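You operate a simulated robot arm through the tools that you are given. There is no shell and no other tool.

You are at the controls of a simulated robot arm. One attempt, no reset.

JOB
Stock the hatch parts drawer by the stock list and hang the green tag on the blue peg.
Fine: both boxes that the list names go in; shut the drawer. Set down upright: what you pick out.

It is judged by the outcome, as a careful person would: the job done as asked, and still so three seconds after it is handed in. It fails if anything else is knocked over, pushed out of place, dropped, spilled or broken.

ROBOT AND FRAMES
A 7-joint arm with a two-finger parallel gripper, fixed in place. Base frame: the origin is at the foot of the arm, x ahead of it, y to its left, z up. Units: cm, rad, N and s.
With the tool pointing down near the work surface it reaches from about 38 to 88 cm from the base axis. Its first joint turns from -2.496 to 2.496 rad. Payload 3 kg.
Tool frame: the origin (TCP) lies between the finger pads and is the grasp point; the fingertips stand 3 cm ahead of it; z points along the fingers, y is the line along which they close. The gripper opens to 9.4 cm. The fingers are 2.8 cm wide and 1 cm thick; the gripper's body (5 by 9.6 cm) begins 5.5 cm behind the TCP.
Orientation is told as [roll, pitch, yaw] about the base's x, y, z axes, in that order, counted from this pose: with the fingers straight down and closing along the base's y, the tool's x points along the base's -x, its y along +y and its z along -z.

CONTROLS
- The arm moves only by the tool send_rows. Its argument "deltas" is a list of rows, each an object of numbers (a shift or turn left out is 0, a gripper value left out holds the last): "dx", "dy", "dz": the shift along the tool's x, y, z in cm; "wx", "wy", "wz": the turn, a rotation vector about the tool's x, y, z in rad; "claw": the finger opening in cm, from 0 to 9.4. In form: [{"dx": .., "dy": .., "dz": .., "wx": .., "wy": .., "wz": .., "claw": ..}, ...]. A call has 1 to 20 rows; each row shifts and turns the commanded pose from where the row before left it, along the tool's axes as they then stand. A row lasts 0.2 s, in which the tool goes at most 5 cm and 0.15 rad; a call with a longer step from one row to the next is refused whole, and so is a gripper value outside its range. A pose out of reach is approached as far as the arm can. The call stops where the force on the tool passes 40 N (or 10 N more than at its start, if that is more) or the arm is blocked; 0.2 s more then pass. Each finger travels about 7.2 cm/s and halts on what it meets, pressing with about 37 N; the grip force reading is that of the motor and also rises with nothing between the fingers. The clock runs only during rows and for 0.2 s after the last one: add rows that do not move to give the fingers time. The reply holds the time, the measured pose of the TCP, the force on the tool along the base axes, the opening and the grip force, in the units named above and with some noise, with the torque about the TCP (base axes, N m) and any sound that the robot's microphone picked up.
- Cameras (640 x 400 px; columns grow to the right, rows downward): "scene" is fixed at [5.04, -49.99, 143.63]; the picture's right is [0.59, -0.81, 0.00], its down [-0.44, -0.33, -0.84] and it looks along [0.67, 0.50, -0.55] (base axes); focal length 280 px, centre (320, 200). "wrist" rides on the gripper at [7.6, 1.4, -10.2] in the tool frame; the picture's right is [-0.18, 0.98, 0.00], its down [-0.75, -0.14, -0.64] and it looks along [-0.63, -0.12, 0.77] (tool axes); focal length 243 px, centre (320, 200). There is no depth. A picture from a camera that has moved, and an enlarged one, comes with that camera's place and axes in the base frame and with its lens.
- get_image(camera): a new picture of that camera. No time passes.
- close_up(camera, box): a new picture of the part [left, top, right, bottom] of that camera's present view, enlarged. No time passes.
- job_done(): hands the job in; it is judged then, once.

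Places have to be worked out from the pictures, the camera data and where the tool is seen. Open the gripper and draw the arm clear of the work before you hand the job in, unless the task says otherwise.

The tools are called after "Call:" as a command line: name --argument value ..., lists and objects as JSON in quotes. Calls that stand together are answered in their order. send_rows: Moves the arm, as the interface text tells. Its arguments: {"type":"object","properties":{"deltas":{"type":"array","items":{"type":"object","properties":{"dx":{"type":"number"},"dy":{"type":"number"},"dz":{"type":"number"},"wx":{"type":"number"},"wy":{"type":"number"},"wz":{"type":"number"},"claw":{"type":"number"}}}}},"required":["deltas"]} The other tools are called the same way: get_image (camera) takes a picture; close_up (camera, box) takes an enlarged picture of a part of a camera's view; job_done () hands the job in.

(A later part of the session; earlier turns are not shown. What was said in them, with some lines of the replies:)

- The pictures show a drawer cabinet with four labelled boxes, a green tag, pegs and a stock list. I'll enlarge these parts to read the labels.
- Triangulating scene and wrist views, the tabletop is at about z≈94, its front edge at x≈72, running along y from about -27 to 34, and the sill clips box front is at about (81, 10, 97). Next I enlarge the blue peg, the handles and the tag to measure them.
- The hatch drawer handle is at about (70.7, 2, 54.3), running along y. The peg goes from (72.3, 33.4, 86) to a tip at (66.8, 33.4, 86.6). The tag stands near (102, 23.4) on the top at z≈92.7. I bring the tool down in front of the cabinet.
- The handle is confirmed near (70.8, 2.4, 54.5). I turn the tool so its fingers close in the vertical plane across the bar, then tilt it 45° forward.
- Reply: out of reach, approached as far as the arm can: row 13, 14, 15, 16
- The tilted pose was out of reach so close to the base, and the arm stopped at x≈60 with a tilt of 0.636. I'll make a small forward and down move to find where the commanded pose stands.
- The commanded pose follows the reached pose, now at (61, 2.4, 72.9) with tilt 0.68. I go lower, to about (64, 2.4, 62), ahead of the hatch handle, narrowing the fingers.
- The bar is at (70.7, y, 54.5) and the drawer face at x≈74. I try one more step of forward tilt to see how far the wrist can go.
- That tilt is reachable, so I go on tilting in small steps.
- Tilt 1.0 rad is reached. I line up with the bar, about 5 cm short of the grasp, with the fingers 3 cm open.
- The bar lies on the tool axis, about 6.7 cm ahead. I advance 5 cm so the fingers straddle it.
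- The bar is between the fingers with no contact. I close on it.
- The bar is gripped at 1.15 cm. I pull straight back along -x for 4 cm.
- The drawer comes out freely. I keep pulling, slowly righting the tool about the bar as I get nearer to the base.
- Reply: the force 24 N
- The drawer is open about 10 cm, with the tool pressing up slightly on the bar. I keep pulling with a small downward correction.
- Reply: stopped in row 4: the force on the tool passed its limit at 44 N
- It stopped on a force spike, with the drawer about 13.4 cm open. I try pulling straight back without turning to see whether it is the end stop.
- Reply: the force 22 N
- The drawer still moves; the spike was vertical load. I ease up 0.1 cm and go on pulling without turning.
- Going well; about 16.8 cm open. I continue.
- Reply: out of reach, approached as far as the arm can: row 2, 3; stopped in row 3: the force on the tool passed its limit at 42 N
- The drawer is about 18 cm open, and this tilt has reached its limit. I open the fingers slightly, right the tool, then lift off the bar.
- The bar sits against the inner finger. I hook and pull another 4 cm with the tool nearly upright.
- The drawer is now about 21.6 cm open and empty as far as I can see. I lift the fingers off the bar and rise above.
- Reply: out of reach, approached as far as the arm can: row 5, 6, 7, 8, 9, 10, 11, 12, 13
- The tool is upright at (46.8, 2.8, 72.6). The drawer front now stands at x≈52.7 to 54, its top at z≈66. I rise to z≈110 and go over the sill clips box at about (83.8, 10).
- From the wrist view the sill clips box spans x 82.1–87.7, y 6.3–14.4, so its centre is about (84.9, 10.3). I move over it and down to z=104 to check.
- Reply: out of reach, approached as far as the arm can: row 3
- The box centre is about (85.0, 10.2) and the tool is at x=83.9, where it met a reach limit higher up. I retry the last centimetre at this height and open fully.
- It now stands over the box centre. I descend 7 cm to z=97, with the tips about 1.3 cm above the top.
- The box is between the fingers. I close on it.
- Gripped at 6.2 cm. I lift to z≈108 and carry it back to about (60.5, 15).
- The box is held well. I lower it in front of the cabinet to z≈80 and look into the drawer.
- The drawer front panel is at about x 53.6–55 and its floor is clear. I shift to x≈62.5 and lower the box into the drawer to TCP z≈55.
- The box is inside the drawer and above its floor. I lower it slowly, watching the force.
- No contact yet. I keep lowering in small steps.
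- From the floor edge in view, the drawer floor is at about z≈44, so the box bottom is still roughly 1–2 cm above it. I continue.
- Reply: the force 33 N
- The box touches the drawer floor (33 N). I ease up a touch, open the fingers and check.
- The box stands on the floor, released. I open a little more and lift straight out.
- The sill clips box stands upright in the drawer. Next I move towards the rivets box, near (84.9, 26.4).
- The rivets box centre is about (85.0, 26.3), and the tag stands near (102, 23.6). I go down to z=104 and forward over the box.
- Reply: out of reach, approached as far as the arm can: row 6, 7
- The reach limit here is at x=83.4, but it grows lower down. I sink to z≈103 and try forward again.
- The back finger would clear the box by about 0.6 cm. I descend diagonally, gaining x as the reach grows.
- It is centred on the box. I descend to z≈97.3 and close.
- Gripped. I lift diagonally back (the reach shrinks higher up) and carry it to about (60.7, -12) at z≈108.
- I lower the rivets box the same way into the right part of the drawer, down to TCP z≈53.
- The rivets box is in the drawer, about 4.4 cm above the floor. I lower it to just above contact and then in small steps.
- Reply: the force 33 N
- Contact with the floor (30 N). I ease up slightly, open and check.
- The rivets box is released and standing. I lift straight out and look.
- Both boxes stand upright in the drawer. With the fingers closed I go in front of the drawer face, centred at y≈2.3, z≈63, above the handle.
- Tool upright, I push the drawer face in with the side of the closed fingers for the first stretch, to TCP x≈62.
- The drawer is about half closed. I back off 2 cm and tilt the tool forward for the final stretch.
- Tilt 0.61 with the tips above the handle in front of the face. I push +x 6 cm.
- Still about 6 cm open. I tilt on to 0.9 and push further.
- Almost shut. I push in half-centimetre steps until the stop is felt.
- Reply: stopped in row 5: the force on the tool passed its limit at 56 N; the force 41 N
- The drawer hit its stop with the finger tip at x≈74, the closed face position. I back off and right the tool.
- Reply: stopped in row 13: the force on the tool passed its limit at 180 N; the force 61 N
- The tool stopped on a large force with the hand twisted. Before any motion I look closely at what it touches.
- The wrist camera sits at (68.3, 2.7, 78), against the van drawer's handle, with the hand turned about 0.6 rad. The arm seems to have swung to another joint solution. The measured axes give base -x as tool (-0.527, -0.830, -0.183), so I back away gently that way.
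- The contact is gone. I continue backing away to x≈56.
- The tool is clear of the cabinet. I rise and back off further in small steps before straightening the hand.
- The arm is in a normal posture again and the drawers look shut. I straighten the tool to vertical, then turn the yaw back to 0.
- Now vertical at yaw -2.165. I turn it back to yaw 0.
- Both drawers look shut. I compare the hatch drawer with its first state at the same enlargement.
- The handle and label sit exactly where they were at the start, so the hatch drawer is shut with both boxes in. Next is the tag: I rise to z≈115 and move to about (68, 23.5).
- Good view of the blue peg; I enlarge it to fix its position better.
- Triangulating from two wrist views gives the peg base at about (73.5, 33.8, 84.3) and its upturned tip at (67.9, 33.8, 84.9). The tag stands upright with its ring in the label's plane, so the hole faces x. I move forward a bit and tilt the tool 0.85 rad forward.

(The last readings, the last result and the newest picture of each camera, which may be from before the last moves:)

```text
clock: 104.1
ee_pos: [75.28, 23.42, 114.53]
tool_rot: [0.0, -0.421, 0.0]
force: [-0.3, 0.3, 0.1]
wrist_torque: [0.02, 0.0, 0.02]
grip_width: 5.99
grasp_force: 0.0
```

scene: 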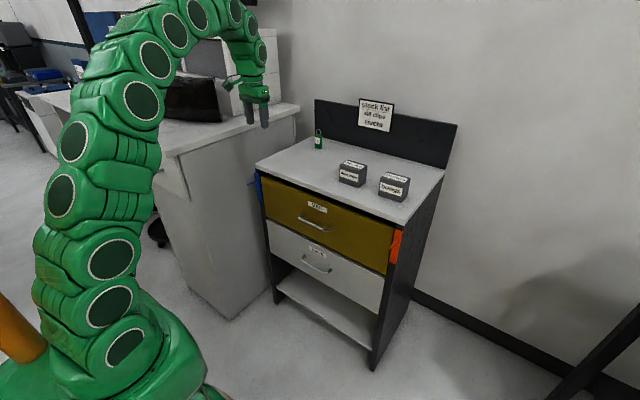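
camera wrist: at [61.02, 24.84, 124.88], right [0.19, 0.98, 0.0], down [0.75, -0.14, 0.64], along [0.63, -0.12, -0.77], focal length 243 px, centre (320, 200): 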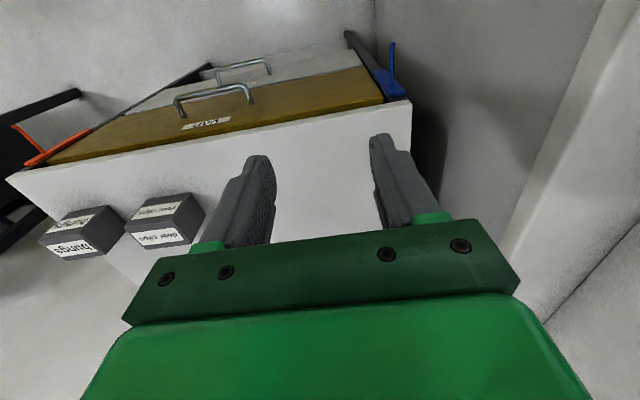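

Call:
send_rows --deltas '[{"wy": -0.14}, {"wy": -0.14}, {"wy": -0.145}, {}]'

Call:
get_image --camera "wrist"

Call:
get_image --camera "scene"

```text
clock: 105.1
ee_pos: [75.41, 23.4, 114.76]
tool_rot: [0.0, -0.844, -0.004]
force: [-0.3, -0.4, 0.4]
wrist_torque: [0.01, -0.01, -0.02]
grip_width: 6.0
grasp_force: 0.0
```

```text
taken
camera wrist: at [62.61, 24.88, 115.77], right [0.12, 0.98, 0.14], down [0.02, -0.14, 0.99], along [0.99, -0.12, -0.04], focal length 243 px, centre (320, 200)
```

wrist: 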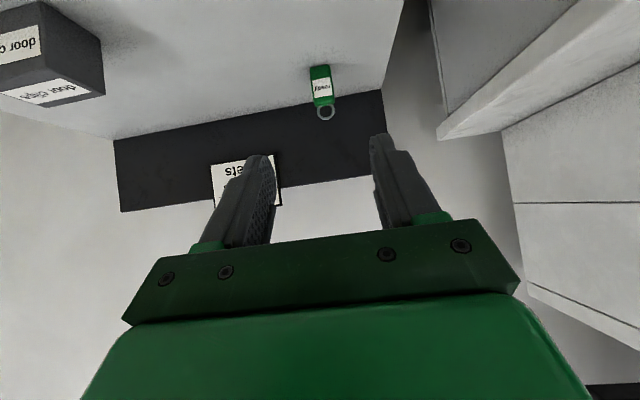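

```text
taken
```

scene: 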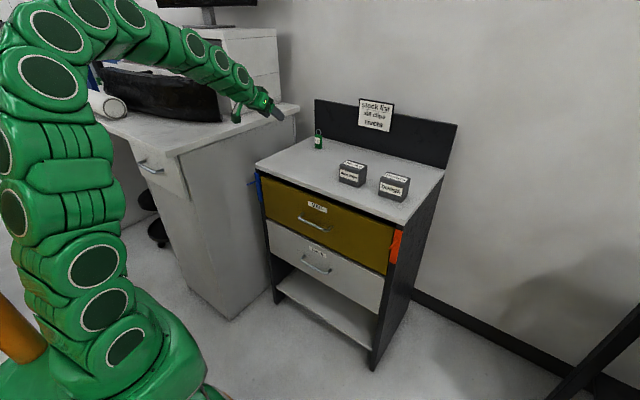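

The tag is in the wrist view; I enlarge it to measure it.

Call:
close_up --camera "wrist" --box '[290, 50, 360, 130]'

```text
5.00 times, centred on (325, 90) of wrist
camera zoom: at [62.61, 24.88, 115.77], right [0.12, 0.98, 0.14], down [0.02, -0.14, 0.99], along [0.99, -0.12, -0.04], focal length 1213 px, centre (295, 750)
```

zoom: 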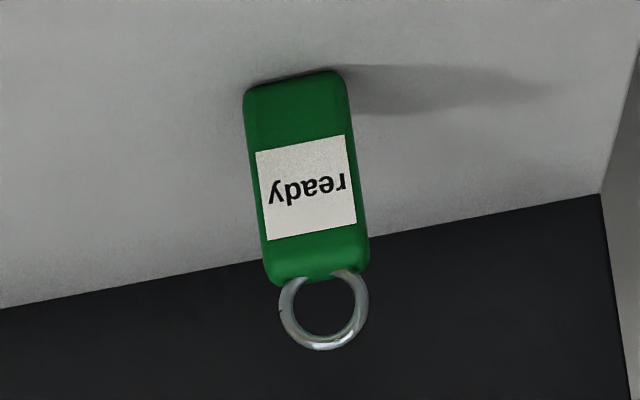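

The tag measures 3.2 cm wide, centre about (101.9, 23.15), body z 92.7–99.2, ring centre z≈100 with a hole radius near 1 cm. I go to a pre-grasp 6 cm back along the tool axis.

Call:
send_rows --deltas '[{"dx": -0.54, "dy": -0.036, "dz": 3.53}, {"dx": -0.54, "dy": -0.036, "dz": 3.53}, {"dx": -0.54, "dy": -0.036, "dz": 3.53}, {"dx": -0.54, "dy": -0.036, "dz": 3.53}, {"dx": -0.54, "dy": -0.036, "dz": 3.53}, {"dx": -0.54, "dy": -0.036, "dz": 3.53}, {"dx": -0.54, "dy": -0.036, "dz": 3.53}, {}]'

Call:
get_image --camera "wrist"

Call:
close_up --camera "scene" --box '[260, 80, 360, 180]'

```text
clock: 106.9
ee_pos: [96.3, 23.1, 101.25]
tool_rot: [-0.002, -0.845, -0.002]
force: [-0.7, 0.0, 0.5]
wrist_torque: [0.0, 0.0, -0.02]
grip_width: 5.99
grasp_force: 0.1
```

```text
taken
camera wrist: at [83.55, 24.56, 102.25], right [0.12, 0.98, 0.14], down [0.02, -0.14, 0.99], along [0.99, -0.12, -0.04], focal length 243 px, centre (320, 200)
```

wrist: 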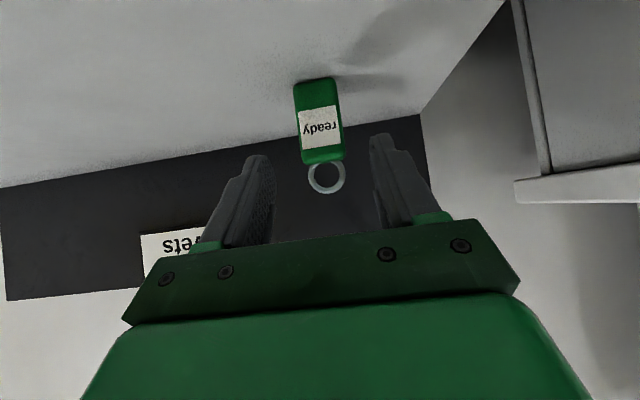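

```text
4.00 times, centred on (310, 130) of scene
camera zoom: at [5.04, -49.99, 143.63], right [0.59, -0.81, 0.0], down [-0.44, -0.33, -0.84], along [0.67, 0.5, -0.55], focal length 1120 px, centre (360, 480)
```

zoom: 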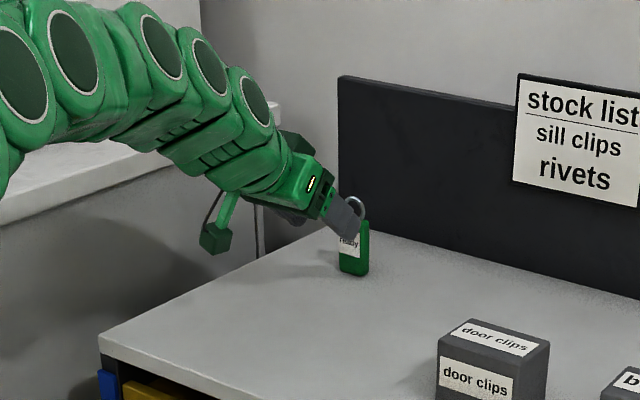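

The tag is centred between the fingers (y≈23.2). I advance 6 cm along the tool axis.

Call:
send_rows --deltas '[{"dz": 1.5}, {"dz": 1.5}, {"dz": 1.5}, {"dz": 1.6}, {}]'

Call:
get_image --camera "wrist"

Call:
close_up --camera "scene" --box '[280, 100, 350, 160]'

```text
clock: 108.1
ee_pos: [100.84, 23.12, 96.94]
tool_rot: [-0.002, -0.842, -0.003]
force: [-0.7, 0.2, -0.8]
wrist_torque: [-0.02, -0.02, -0.01]
grip_width: 6.01
grasp_force: 0.1
```

```text
taken
camera wrist: at [88.1, 24.58, 98.1], right [0.12, 0.98, 0.14], down [0.02, -0.14, 0.99], along [0.99, -0.12, -0.04], focal length 243 px, centre (320, 200)
```

wrist: 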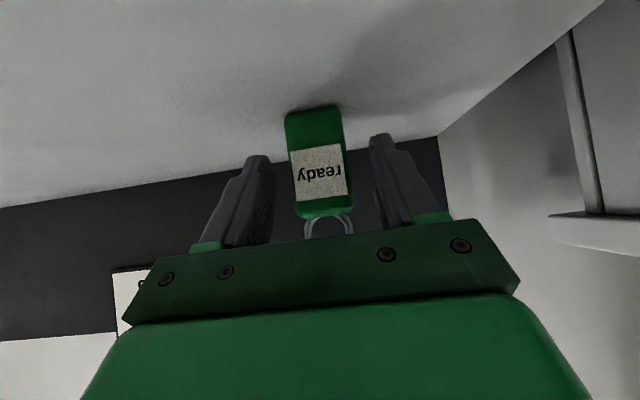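

```text
6.67 times, centred on (315, 130) of scene
camera zoom: at [5.04, -49.99, 143.63], right [0.59, -0.81, 0.0], down [-0.44, -0.33, -0.84], along [0.67, 0.5, -0.55], focal length 1867 px, centre (353, 667)
```

zoom: 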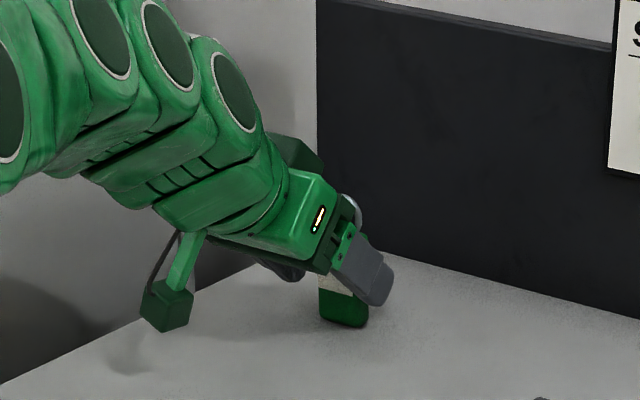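

The tag body lies between the pads. I close gently on it.

Call:
send_rows --deltas '[{"claw": 4.2}, {"claw": 2.6}, {"claw": 2.6}, {}]'

Call:
get_image --camera "wrist"

```text
clock: 109.1
ee_pos: [100.75, 23.13, 97.0]
tool_rot: [-0.002, -0.844, -0.003]
force: [-0.3, -0.2, 0.0]
wrist_torque: [-0.01, -0.03, 0.03]
grip_width: 3.47
grasp_force: 37.4
```

```text
taken
camera wrist: at [88.1, 24.59, 98.14], right [0.12, 0.98, 0.14], down [0.02, -0.14, 0.99], along [0.99, -0.12, -0.04], focal length 243 px, centre (320, 200)
```

wrist: 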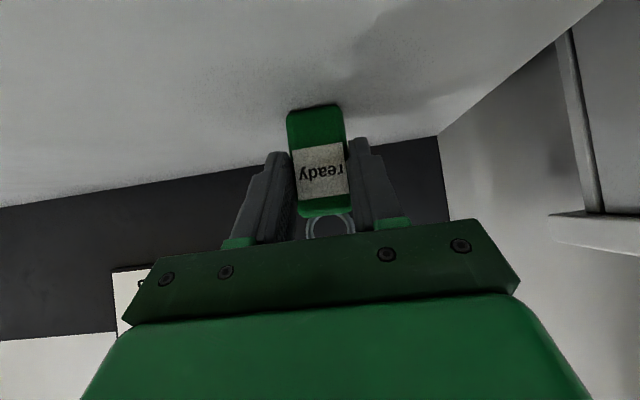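

The tag is gripped at 3.47 cm. I lift it straight up 1 cm, then up and back.

Call:
send_rows --deltas '[{"dx": -0.75, "dz": -0.66}, {"dx": -0.75, "dz": -0.66}, {"dx": -0.12, "dz": -2.1}, {"dx": -0.12, "dz": -2.1}, {"dx": -0.12, "dz": -2.1}, {"dx": -0.12, "dz": -2.1}, {"dx": -0.12, "dz": -2.1}, {}]'

Call:
close_up --camera "scene" --box '[260, 80, 360, 180]'

Call:
get_image --camera "wrist"

```text
clock: 110.9
ee_pos: [93.51, 23.18, 106.49]
tool_rot: [-0.001, -0.844, -0.001]
force: [0.0, -0.3, -0.8]
wrist_torque: [-0.02, 0.03, 0.02]
grip_width: 3.49
grasp_force: 37.3
```

```text
4.00 times, centred on (310, 130) of scene
camera zoom: at [5.04, -49.99, 143.63], right [0.59, -0.81, 0.0], down [-0.44, -0.33, -0.84], along [0.67, 0.5, -0.55], focal length 1120 px, centre (360, 480)
```

zoom: 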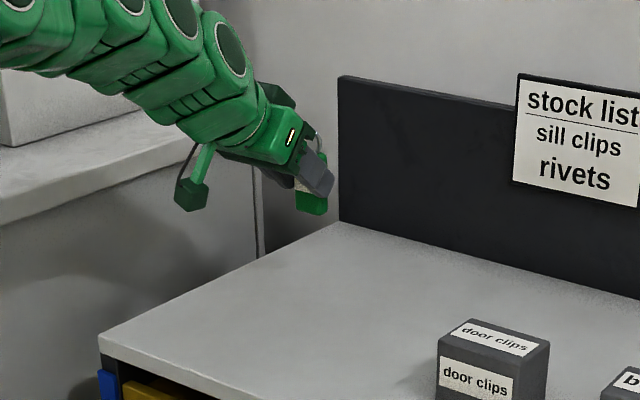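

```text
taken
camera wrist: at [80.73, 24.65, 107.51], right [0.12, 0.98, 0.14], down [0.02, -0.14, 0.99], along [0.99, -0.12, -0.04], focal length 243 px, centre (320, 200)
```

wrist: 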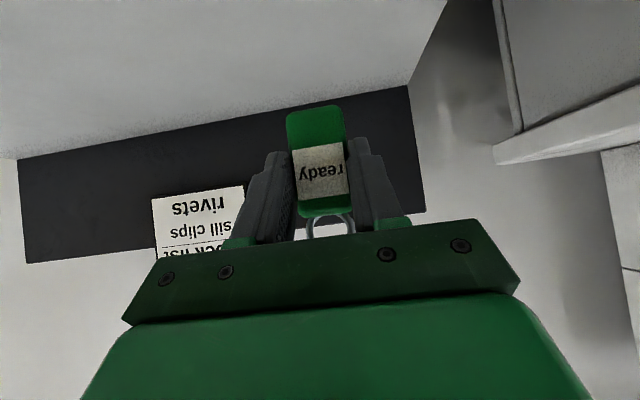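

The tag hangs firmly and upright in the fingers. I carry it back at this height to about (63.5, 33.8, 106.5), in front of the cabinet.

Call:
send_rows --deltas '[{"dx": 2.21, "dy": 1.18, "dz": -2.49}, {"dx": 2.21, "dy": 1.18, "dz": -2.49}, {"dx": 2.21, "dy": 1.18, "dz": -2.49}, {"dx": 2.21, "dy": 1.18, "dz": -2.49}, {"dx": 2.21, "dy": 1.18, "dz": -2.49}, {"dx": 2.21, "dy": 1.18, "dz": -2.49}, {"dx": 2.21, "dy": 1.18, "dz": -2.49}, {"dx": 2.21, "dy": 1.18, "dz": -2.49}]'

Call:
get_image --camera "scene"

```text
clock: 112.7
ee_pos: [66.74, 32.47, 106.47]
tool_rot: [0.0, -0.845, -0.003]
force: [0.7, 0.4, -0.6]
wrist_torque: [-0.01, -0.01, 0.0]
grip_width: 3.48
grasp_force: 37.2
```

```text
taken
```

scene: 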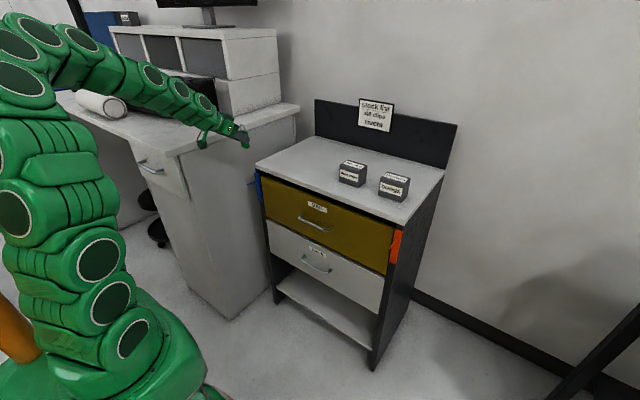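

I move down and slightly back to about (62.2, 33.75, 94.5), clear of the table edge.

Call:
send_rows --deltas '[{"dx": 2.99, "dy": 0.32, "dz": 1.15}, {"dx": 2.99, "dy": 0.32, "dz": 1.15}, {"dx": 2.99, "dy": 0.32, "dz": 1.15}, {"dx": 2.99, "dy": 0.32, "dz": 1.15}, {}]'

Call:
get_image --camera "scene"

```text
clock: 113.9
ee_pos: [62.23, 33.88, 94.5]
tool_rot: [-0.002, -0.844, -0.001]
force: [-0.1, -0.4, -0.6]
wrist_torque: [0.0, 0.02, 0.01]
grip_width: 3.48
grasp_force: 37.0
```

```text
taken
```

scene: 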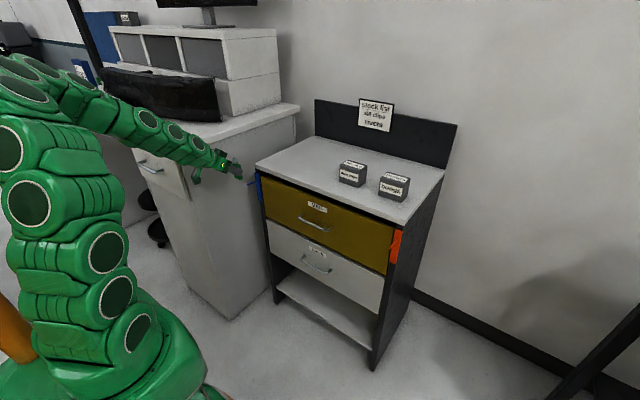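

Posture is fine. I lower to about (63.5, 33.75, 82), putting the ring about 3 cm in front of the peg tip.

Call:
send_rows --deltas '[{"dx": 1.72, "dy": -0.03, "dz": 1.87}, {"dx": 1.72, "dy": -0.03, "dz": 1.87}, {"dx": 1.72, "dy": -0.03, "dz": 1.87}, {"dx": 1.72, "dy": -0.03, "dz": 1.87}, {"dx": 1.72, "dy": -0.03, "dz": 1.87}, {}]'

Call:
close_up --camera "scene" --box '[225, 160, 285, 220]'

Call:
get_image --camera "wrist"

```text
clock: 115.3
ee_pos: [63.54, 33.86, 81.66]
tool_rot: [0.0, -0.843, -0.003]
force: [0.2, -0.5, -0.4]
wrist_torque: [0.01, 0.02, -0.01]
grip_width: 3.48
grasp_force: 37.8
```

```text
6.67 times, centred on (255, 190) of scene
camera zoom: at [5.04, -49.99, 143.63], right [0.59, -0.81, 0.0], down [-0.44, -0.33, -0.84], along [0.67, 0.5, -0.55], focal length 1867 px, centre (753, 267)
```

zoom: 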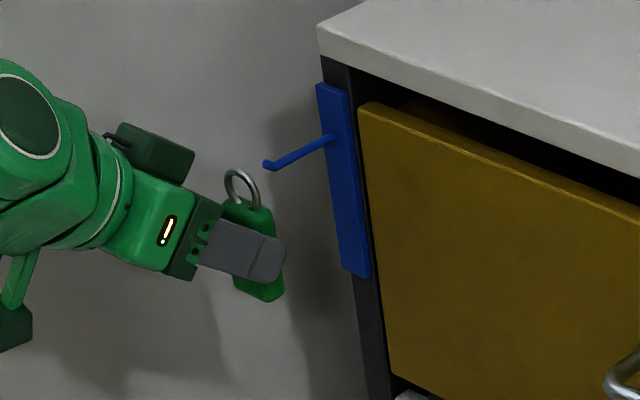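

```text
taken
camera wrist: at [50.83, 35.26, 82.81], right [0.12, 0.98, 0.14], down [0.02, -0.14, 0.99], along [0.99, -0.12, -0.04], focal length 243 px, centre (320, 200)
```

wrist: 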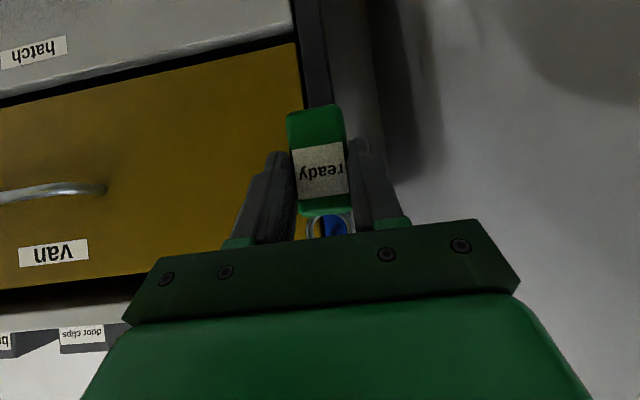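

The ring is just in front of the peg tip, about 0.3 cm below the shaft line in the picture. I enlarge the wrist view to check the sideways alignment.

Call:
close_up --camera "wrist" --box '[290, 190, 370, 250]'

Call:
close_up --camera "scene" --box '[252, 172, 282, 196]'

```text
6.67 times, centred on (330, 220) of wrist
camera zoom: at [50.83, 35.26, 82.81], right [0.12, 0.98, 0.14], down [0.02, -0.14, 0.99], along [0.99, -0.12, -0.04], focal length 1618 px, centre (253, 67)
```

zoom: 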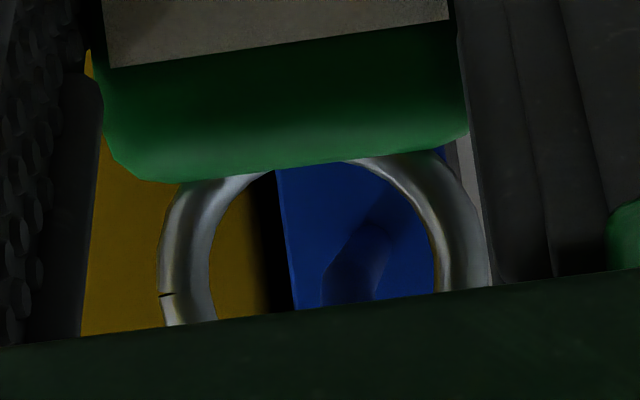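

```text
16.00 times, centred on (267, 184) of scene
camera zoom: at [5.04, -49.99, 143.63], right [0.59, -0.81, 0.0], down [-0.44, -0.33, -0.84], along [0.67, 0.5, -0.55], focal length 4481 px, centre (1168, 456)
```

zoom: 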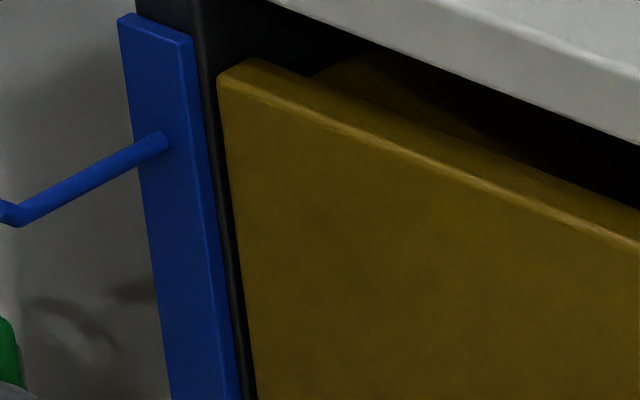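

The peg is seen through the ring. I enlarge further to see exactly where it lies.

Call:
close_up --camera "wrist" --box '[312, 206, 352, 238]'

```text
12.50 times, centred on (332, 222) of wrist
camera zoom: at [50.83, 35.26, 82.81], right [0.12, 0.98, 0.14], down [0.02, -0.14, 0.99], along [0.99, -0.12, -0.04], focal length 3033 px, centre (170, -75)
```

zoom: 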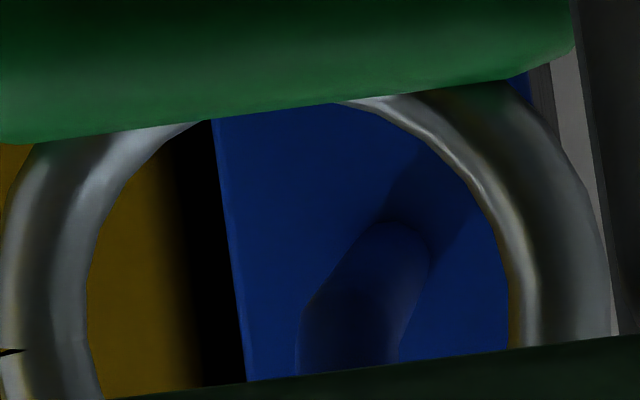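

The peg axis is at y≈33.87, z≈84.4 and the ring hole centre at y≈33.92, z≈84.2, so sideways it is aligned. I raise 0.45 cm and advance 2.5 cm towards the tip.

Call:
send_rows --deltas '[{"dx": -0.34, "dz": -0.3}, {"dx": -0.55, "dz": 0.62}, {"dx": -0.55, "dz": 0.62}, {"dx": -0.55, "dz": 0.62}, {}]'

Call:
close_up --camera "scene" --box '[235, 165, 280, 205]'

Call:
close_up --camera "wrist" --box '[312, 206, 352, 238]'

```text
clock: 116.5
ee_pos: [65.9, 33.79, 82.28]
tool_rot: [-0.001, -0.847, -0.001]
force: [0.0, -0.5, -1.0]
wrist_torque: [0.02, 0.02, 0.01]
grip_width: 3.49
grasp_force: 37.1
```

```text
10.00 times, centred on (258, 185) of scene
camera zoom: at [5.04, -49.99, 143.63], right [0.59, -0.81, 0.0], down [-0.44, -0.33, -0.84], along [0.67, 0.5, -0.55], focal length 2801 px, centre (945, 350)
```

zoom: 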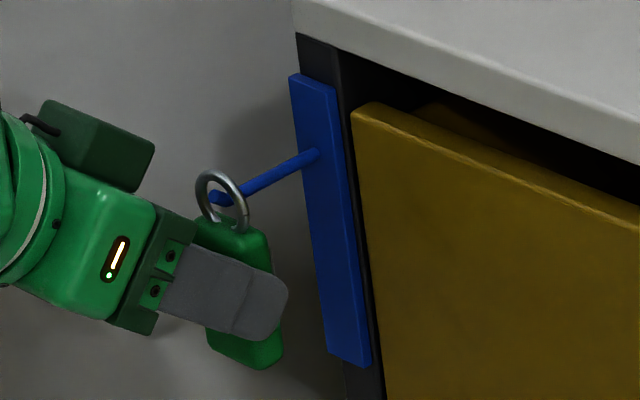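

```text
12.50 times, centred on (332, 222) of wrist
camera zoom: at [53.25, 35.25, 83.24], right [0.12, 0.98, 0.14], down [0.02, -0.14, 0.99], along [0.99, -0.12, -0.04], focal length 3033 px, centre (170, -75)
```

zoom: 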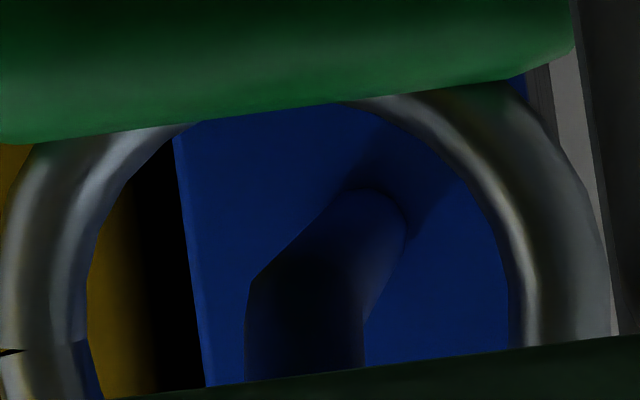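

The tip is right inside the ring's hole with margin all round. I advance another 3.2 cm along the peg.

Call:
send_rows --deltas '[{"dx": -0.43, "dz": 0.48}, {"dx": -0.43, "dz": 0.48}, {"dx": -0.43, "dz": 0.48}, {"dx": -0.43, "dz": 0.48}, {"dx": -0.41, "dz": 0.47}, {}]'

Call:
close_up --camera "scene" --box '[235, 165, 280, 205]'

Call:
close_up --camera "wrist" --box '[312, 206, 352, 238]'

```text
clock: 117.9
ee_pos: [68.97, 33.66, 82.25]
tool_rot: [-0.002, -0.844, -0.002]
force: [-0.4, -0.4, -0.6]
wrist_torque: [-0.01, -0.02, 0.01]
grip_width: 3.45
grasp_force: 37.1
out of reach, approached as far as the arm can: row 4
```

```text
10.00 times, centred on (258, 185) of scene
camera zoom: at [5.04, -49.99, 143.63], right [0.59, -0.81, 0.0], down [-0.44, -0.33, -0.84], along [0.67, 0.5, -0.55], focal length 2801 px, centre (945, 350)
```

zoom: 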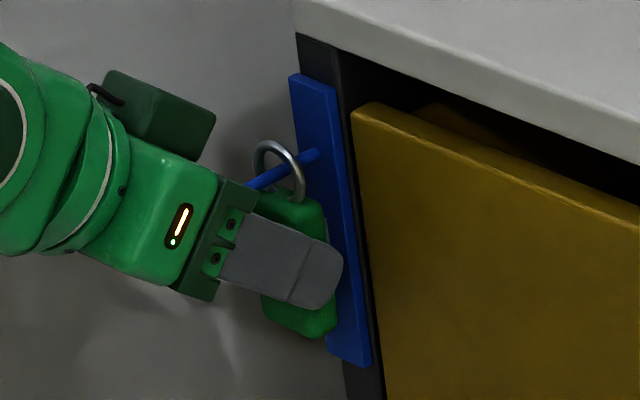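

```text
12.50 times, centred on (332, 222) of wrist
camera zoom: at [56.25, 35.1, 83.32], right [0.13, 0.98, 0.14], down [0.02, -0.14, 0.99], along [0.99, -0.12, -0.04], focal length 3033 px, centre (170, -75)
```

zoom: 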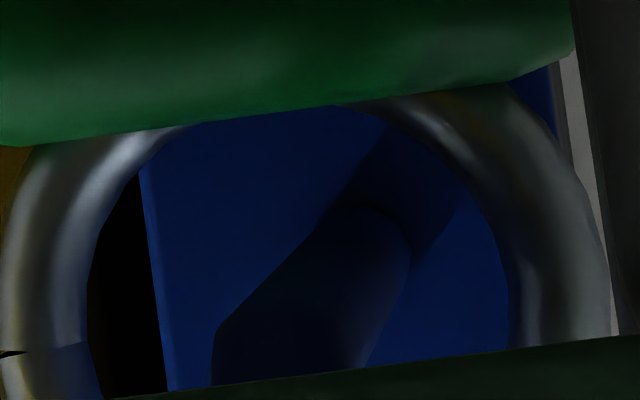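

The ring is well onto the peg. I lower about 0.9 cm so the ring comes to rest on the shaft.

Call:
send_rows --deltas '[{"dx": 0.22, "dz": 0.2}, {"dx": 0.22, "dz": 0.2}, {"dx": 0.22, "dz": 0.2}, {}]'

Call:
close_up --camera "scene" --box '[235, 165, 280, 205]'

```text
clock: 118.9
ee_pos: [69.09, 33.79, 81.48]
tool_rot: [0.0, -0.847, -0.004]
force: [2.4, -1.0, 18.1]
wrist_torque: [0.05, -0.34, -0.01]
grip_width: 3.47
grasp_force: 36.4
```

```text
10.00 times, centred on (258, 185) of scene
camera zoom: at [5.04, -49.99, 143.63], right [0.59, -0.81, 0.0], down [-0.44, -0.33, -0.84], along [0.67, 0.5, -0.55], focal length 2801 px, centre (945, 350)
```

zoom: 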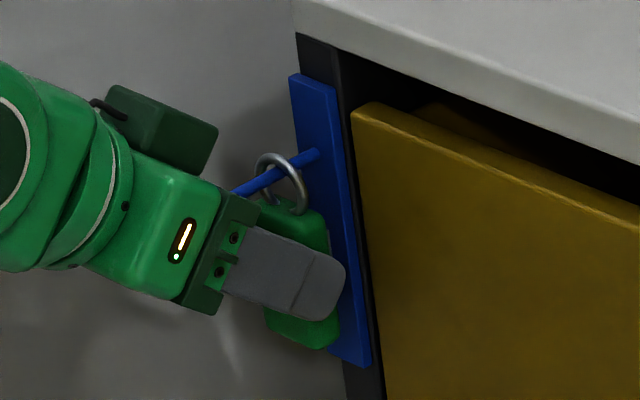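

The ring rests on the peg (18 N upward). I open the fingers and check that the tag hangs.

Call:
send_rows --deltas '[{"dx": -0.05, "dz": -0.05}, {"claw": 4}, {"claw": 4.8}, {"claw": 5.6}, {}, {}]'

Call:
close_up --camera "scene" --box '[235, 165, 280, 205]'

Call:
get_image --camera "wrist"

```text
clock: 120.3
ee_pos: [69.07, 33.74, 81.4]
tool_rot: [-0.003, -0.846, -0.002]
force: [0.4, 0.3, -0.3]
wrist_torque: [-0.01, -0.02, 0.0]
grip_width: 5.6
grasp_force: 0.1
```

```text
10.00 times, centred on (258, 185) of scene
camera zoom: at [5.04, -49.99, 143.63], right [0.59, -0.81, 0.0], down [-0.44, -0.33, -0.84], along [0.67, 0.5, -0.55], focal length 2801 px, centre (945, 350)
```

zoom: 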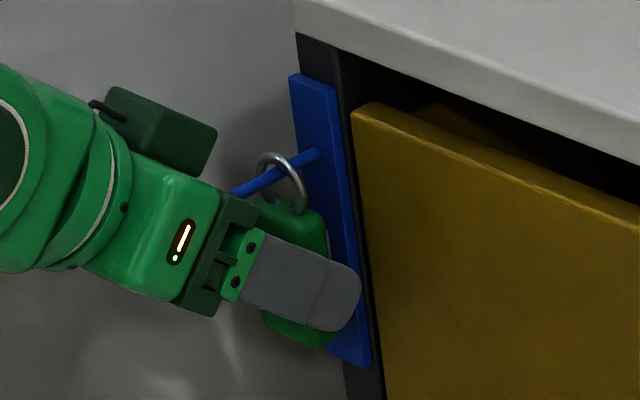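

```text
taken
camera wrist: at [56.3, 35.2, 82.54], right [0.12, 0.98, 0.14], down [0.02, -0.14, 0.99], along [0.99, -0.12, -0.04], focal length 243 px, centre (320, 200)
```

wrist: 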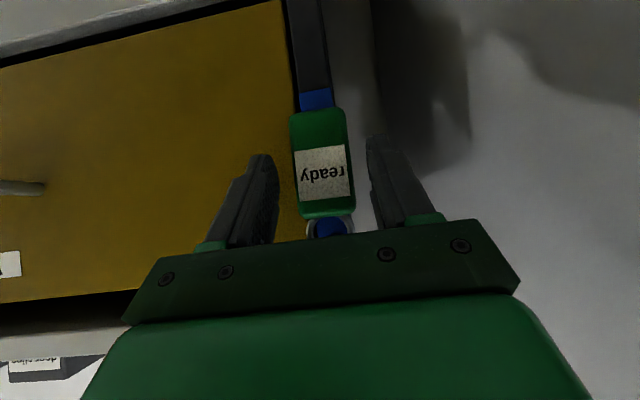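

The tag hangs freely from the peg. I draw the hand straight back along -x.

Call:
send_rows --deltas '[{"dx": 0.33, "dz": -0.37}, {"dx": 0.5, "dz": -0.56}, {"dx": 0.5, "dz": -0.56}, {"dx": 0.5, "dz": -0.56}, {"dx": 0.5, "dz": -0.56}, {"dx": 0.5, "dz": -0.56}, {"dx": 0.5, "dz": -0.56}, {"dx": 0.5, "dz": -0.56}, {}]'

Call:
close_up --camera "scene" --box '[235, 165, 280, 205]'

Call:
get_image --camera "wrist"

```text
clock: 122.3
ee_pos: [63.12, 33.7, 81.6]
tool_rot: [0.0, -0.843, -0.002]
force: [0.6, -0.7, 0.4]
wrist_torque: [-0.04, 0.0, 0.01]
grip_width: 5.59
grasp_force: 0.0
```

```text
10.00 times, centred on (258, 185) of scene
camera zoom: at [5.04, -49.99, 143.63], right [0.59, -0.81, 0.0], down [-0.44, -0.33, -0.84], along [0.67, 0.5, -0.55], focal length 2801 px, centre (945, 350)
```

zoom: 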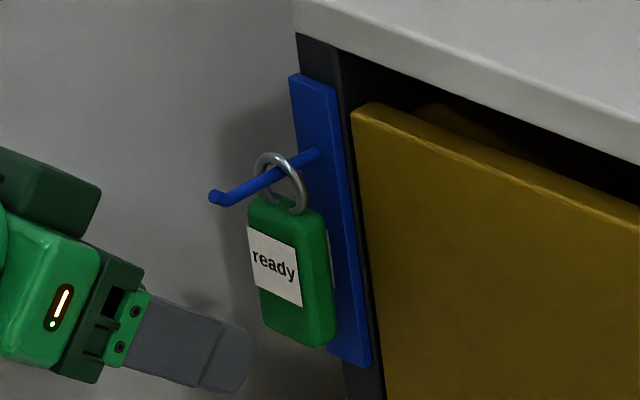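

```text
taken
camera wrist: at [50.39, 35.17, 82.57], right [0.12, 0.98, 0.14], down [0.02, -0.14, 0.99], along [0.99, -0.12, -0.04], focal length 243 px, centre (320, 200)
```

wrist: 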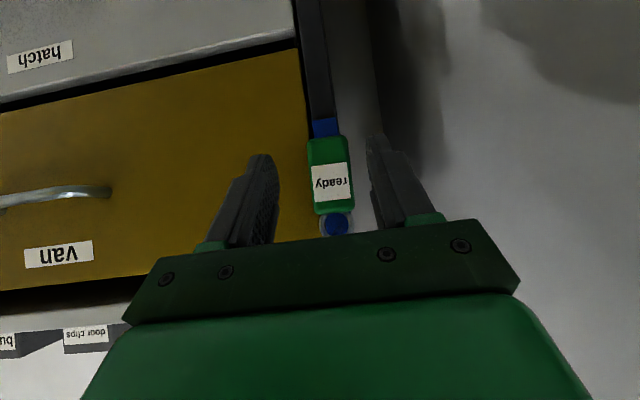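

The tag hangs cleanly on the blue peg. I back off a little more and raise the arm clear.

Call:
send_rows --deltas '[{"dx": 0.66, "dz": -0.75}, {"dx": -1.72, "dz": -1.87}, {"dx": -1.72, "dz": -1.87}, {"dx": -1.72, "dz": -1.87}, {"dx": -1.72, "dz": -1.87}, {"dx": -1.72, "dz": -1.87}, {"dx": -1.5, "dz": -1.33}, {"dx": -1.5, "dz": -1.33}, {"dx": -1.5, "dz": -1.33}, {"dx": -1.5, "dz": -1.33}, {}]'

Call:
get_image --camera "scene"

Call:
close_up --camera "scene" --box '[240, 90, 460, 300]'

Call:
close_up --camera "scene" --box '[240, 180, 420, 292]'

```text
clock: 124.7
ee_pos: [60.7, 33.78, 102.04]
tool_rot: [-0.001, -0.843, -0.001]
force: [0.1, 0.1, 0.5]
wrist_torque: [0.03, -0.02, 0.0]
grip_width: 5.57
grasp_force: 0.1
```

```text
taken
```

scene: 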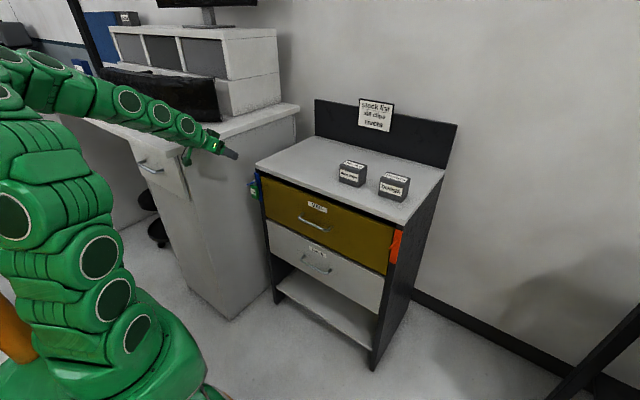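

```text
1.90 times, centred on (350, 195) of scene
camera zoom: at [5.04, -49.99, 143.63], right [0.59, -0.81, 0.0], down [-0.44, -0.33, -0.84], along [0.67, 0.5, -0.55], focal length 533 px, centre (263, 210)
```

zoom: 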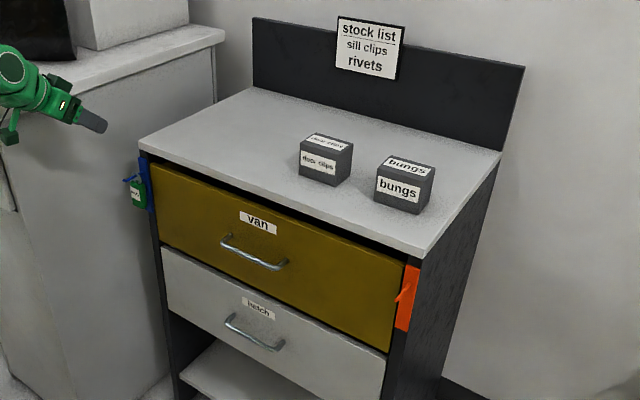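

```text
3.56 times, centred on (330, 236) of scene
camera zoom: at [5.04, -49.99, 143.63], right [0.59, -0.81, 0.0], down [-0.44, -0.33, -0.84], along [0.67, 0.5, -0.55], focal length 996 px, centre (284, 72)
```

zoom: 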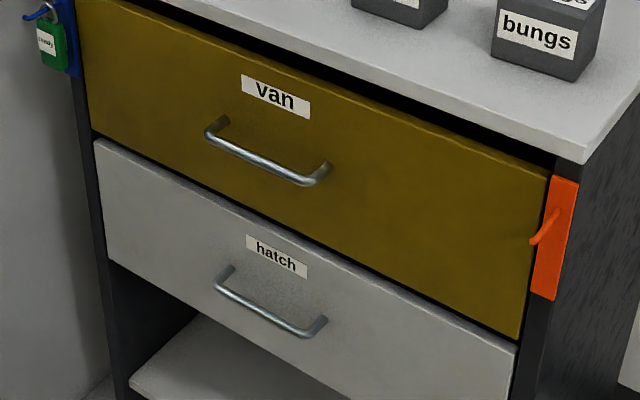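

Both drawers match their first pictures: hatch is shut, and van, the door clips box and the bungs box haven't moved. The sill clips and rivets boxes are in the hatch drawer, the tag hangs on the blue peg, and the arm is clear with the gripper open. I hand the job in.

Call:
job_done

```text
The job is handed in.
```

The job is handed in. The sill clips and rivets boxes are in the hatch drawer, the drawer is shut, and the green tag hangs on the blue peg.

- **Boxes:** I set both on the drawer floor and saw them upright before closing. I couldn't look inside once it was shut.
- **Collision:** While backing off from the closed drawer, the arm swung out of position and hit the van drawer's handle, with a force reading of 180 N. In the final pictures the van drawer and its handle are where they started.
- **Everything else:** The door clips and bungs boxes look unmoved. The gripper is open and the arm is clear of the cabinet.
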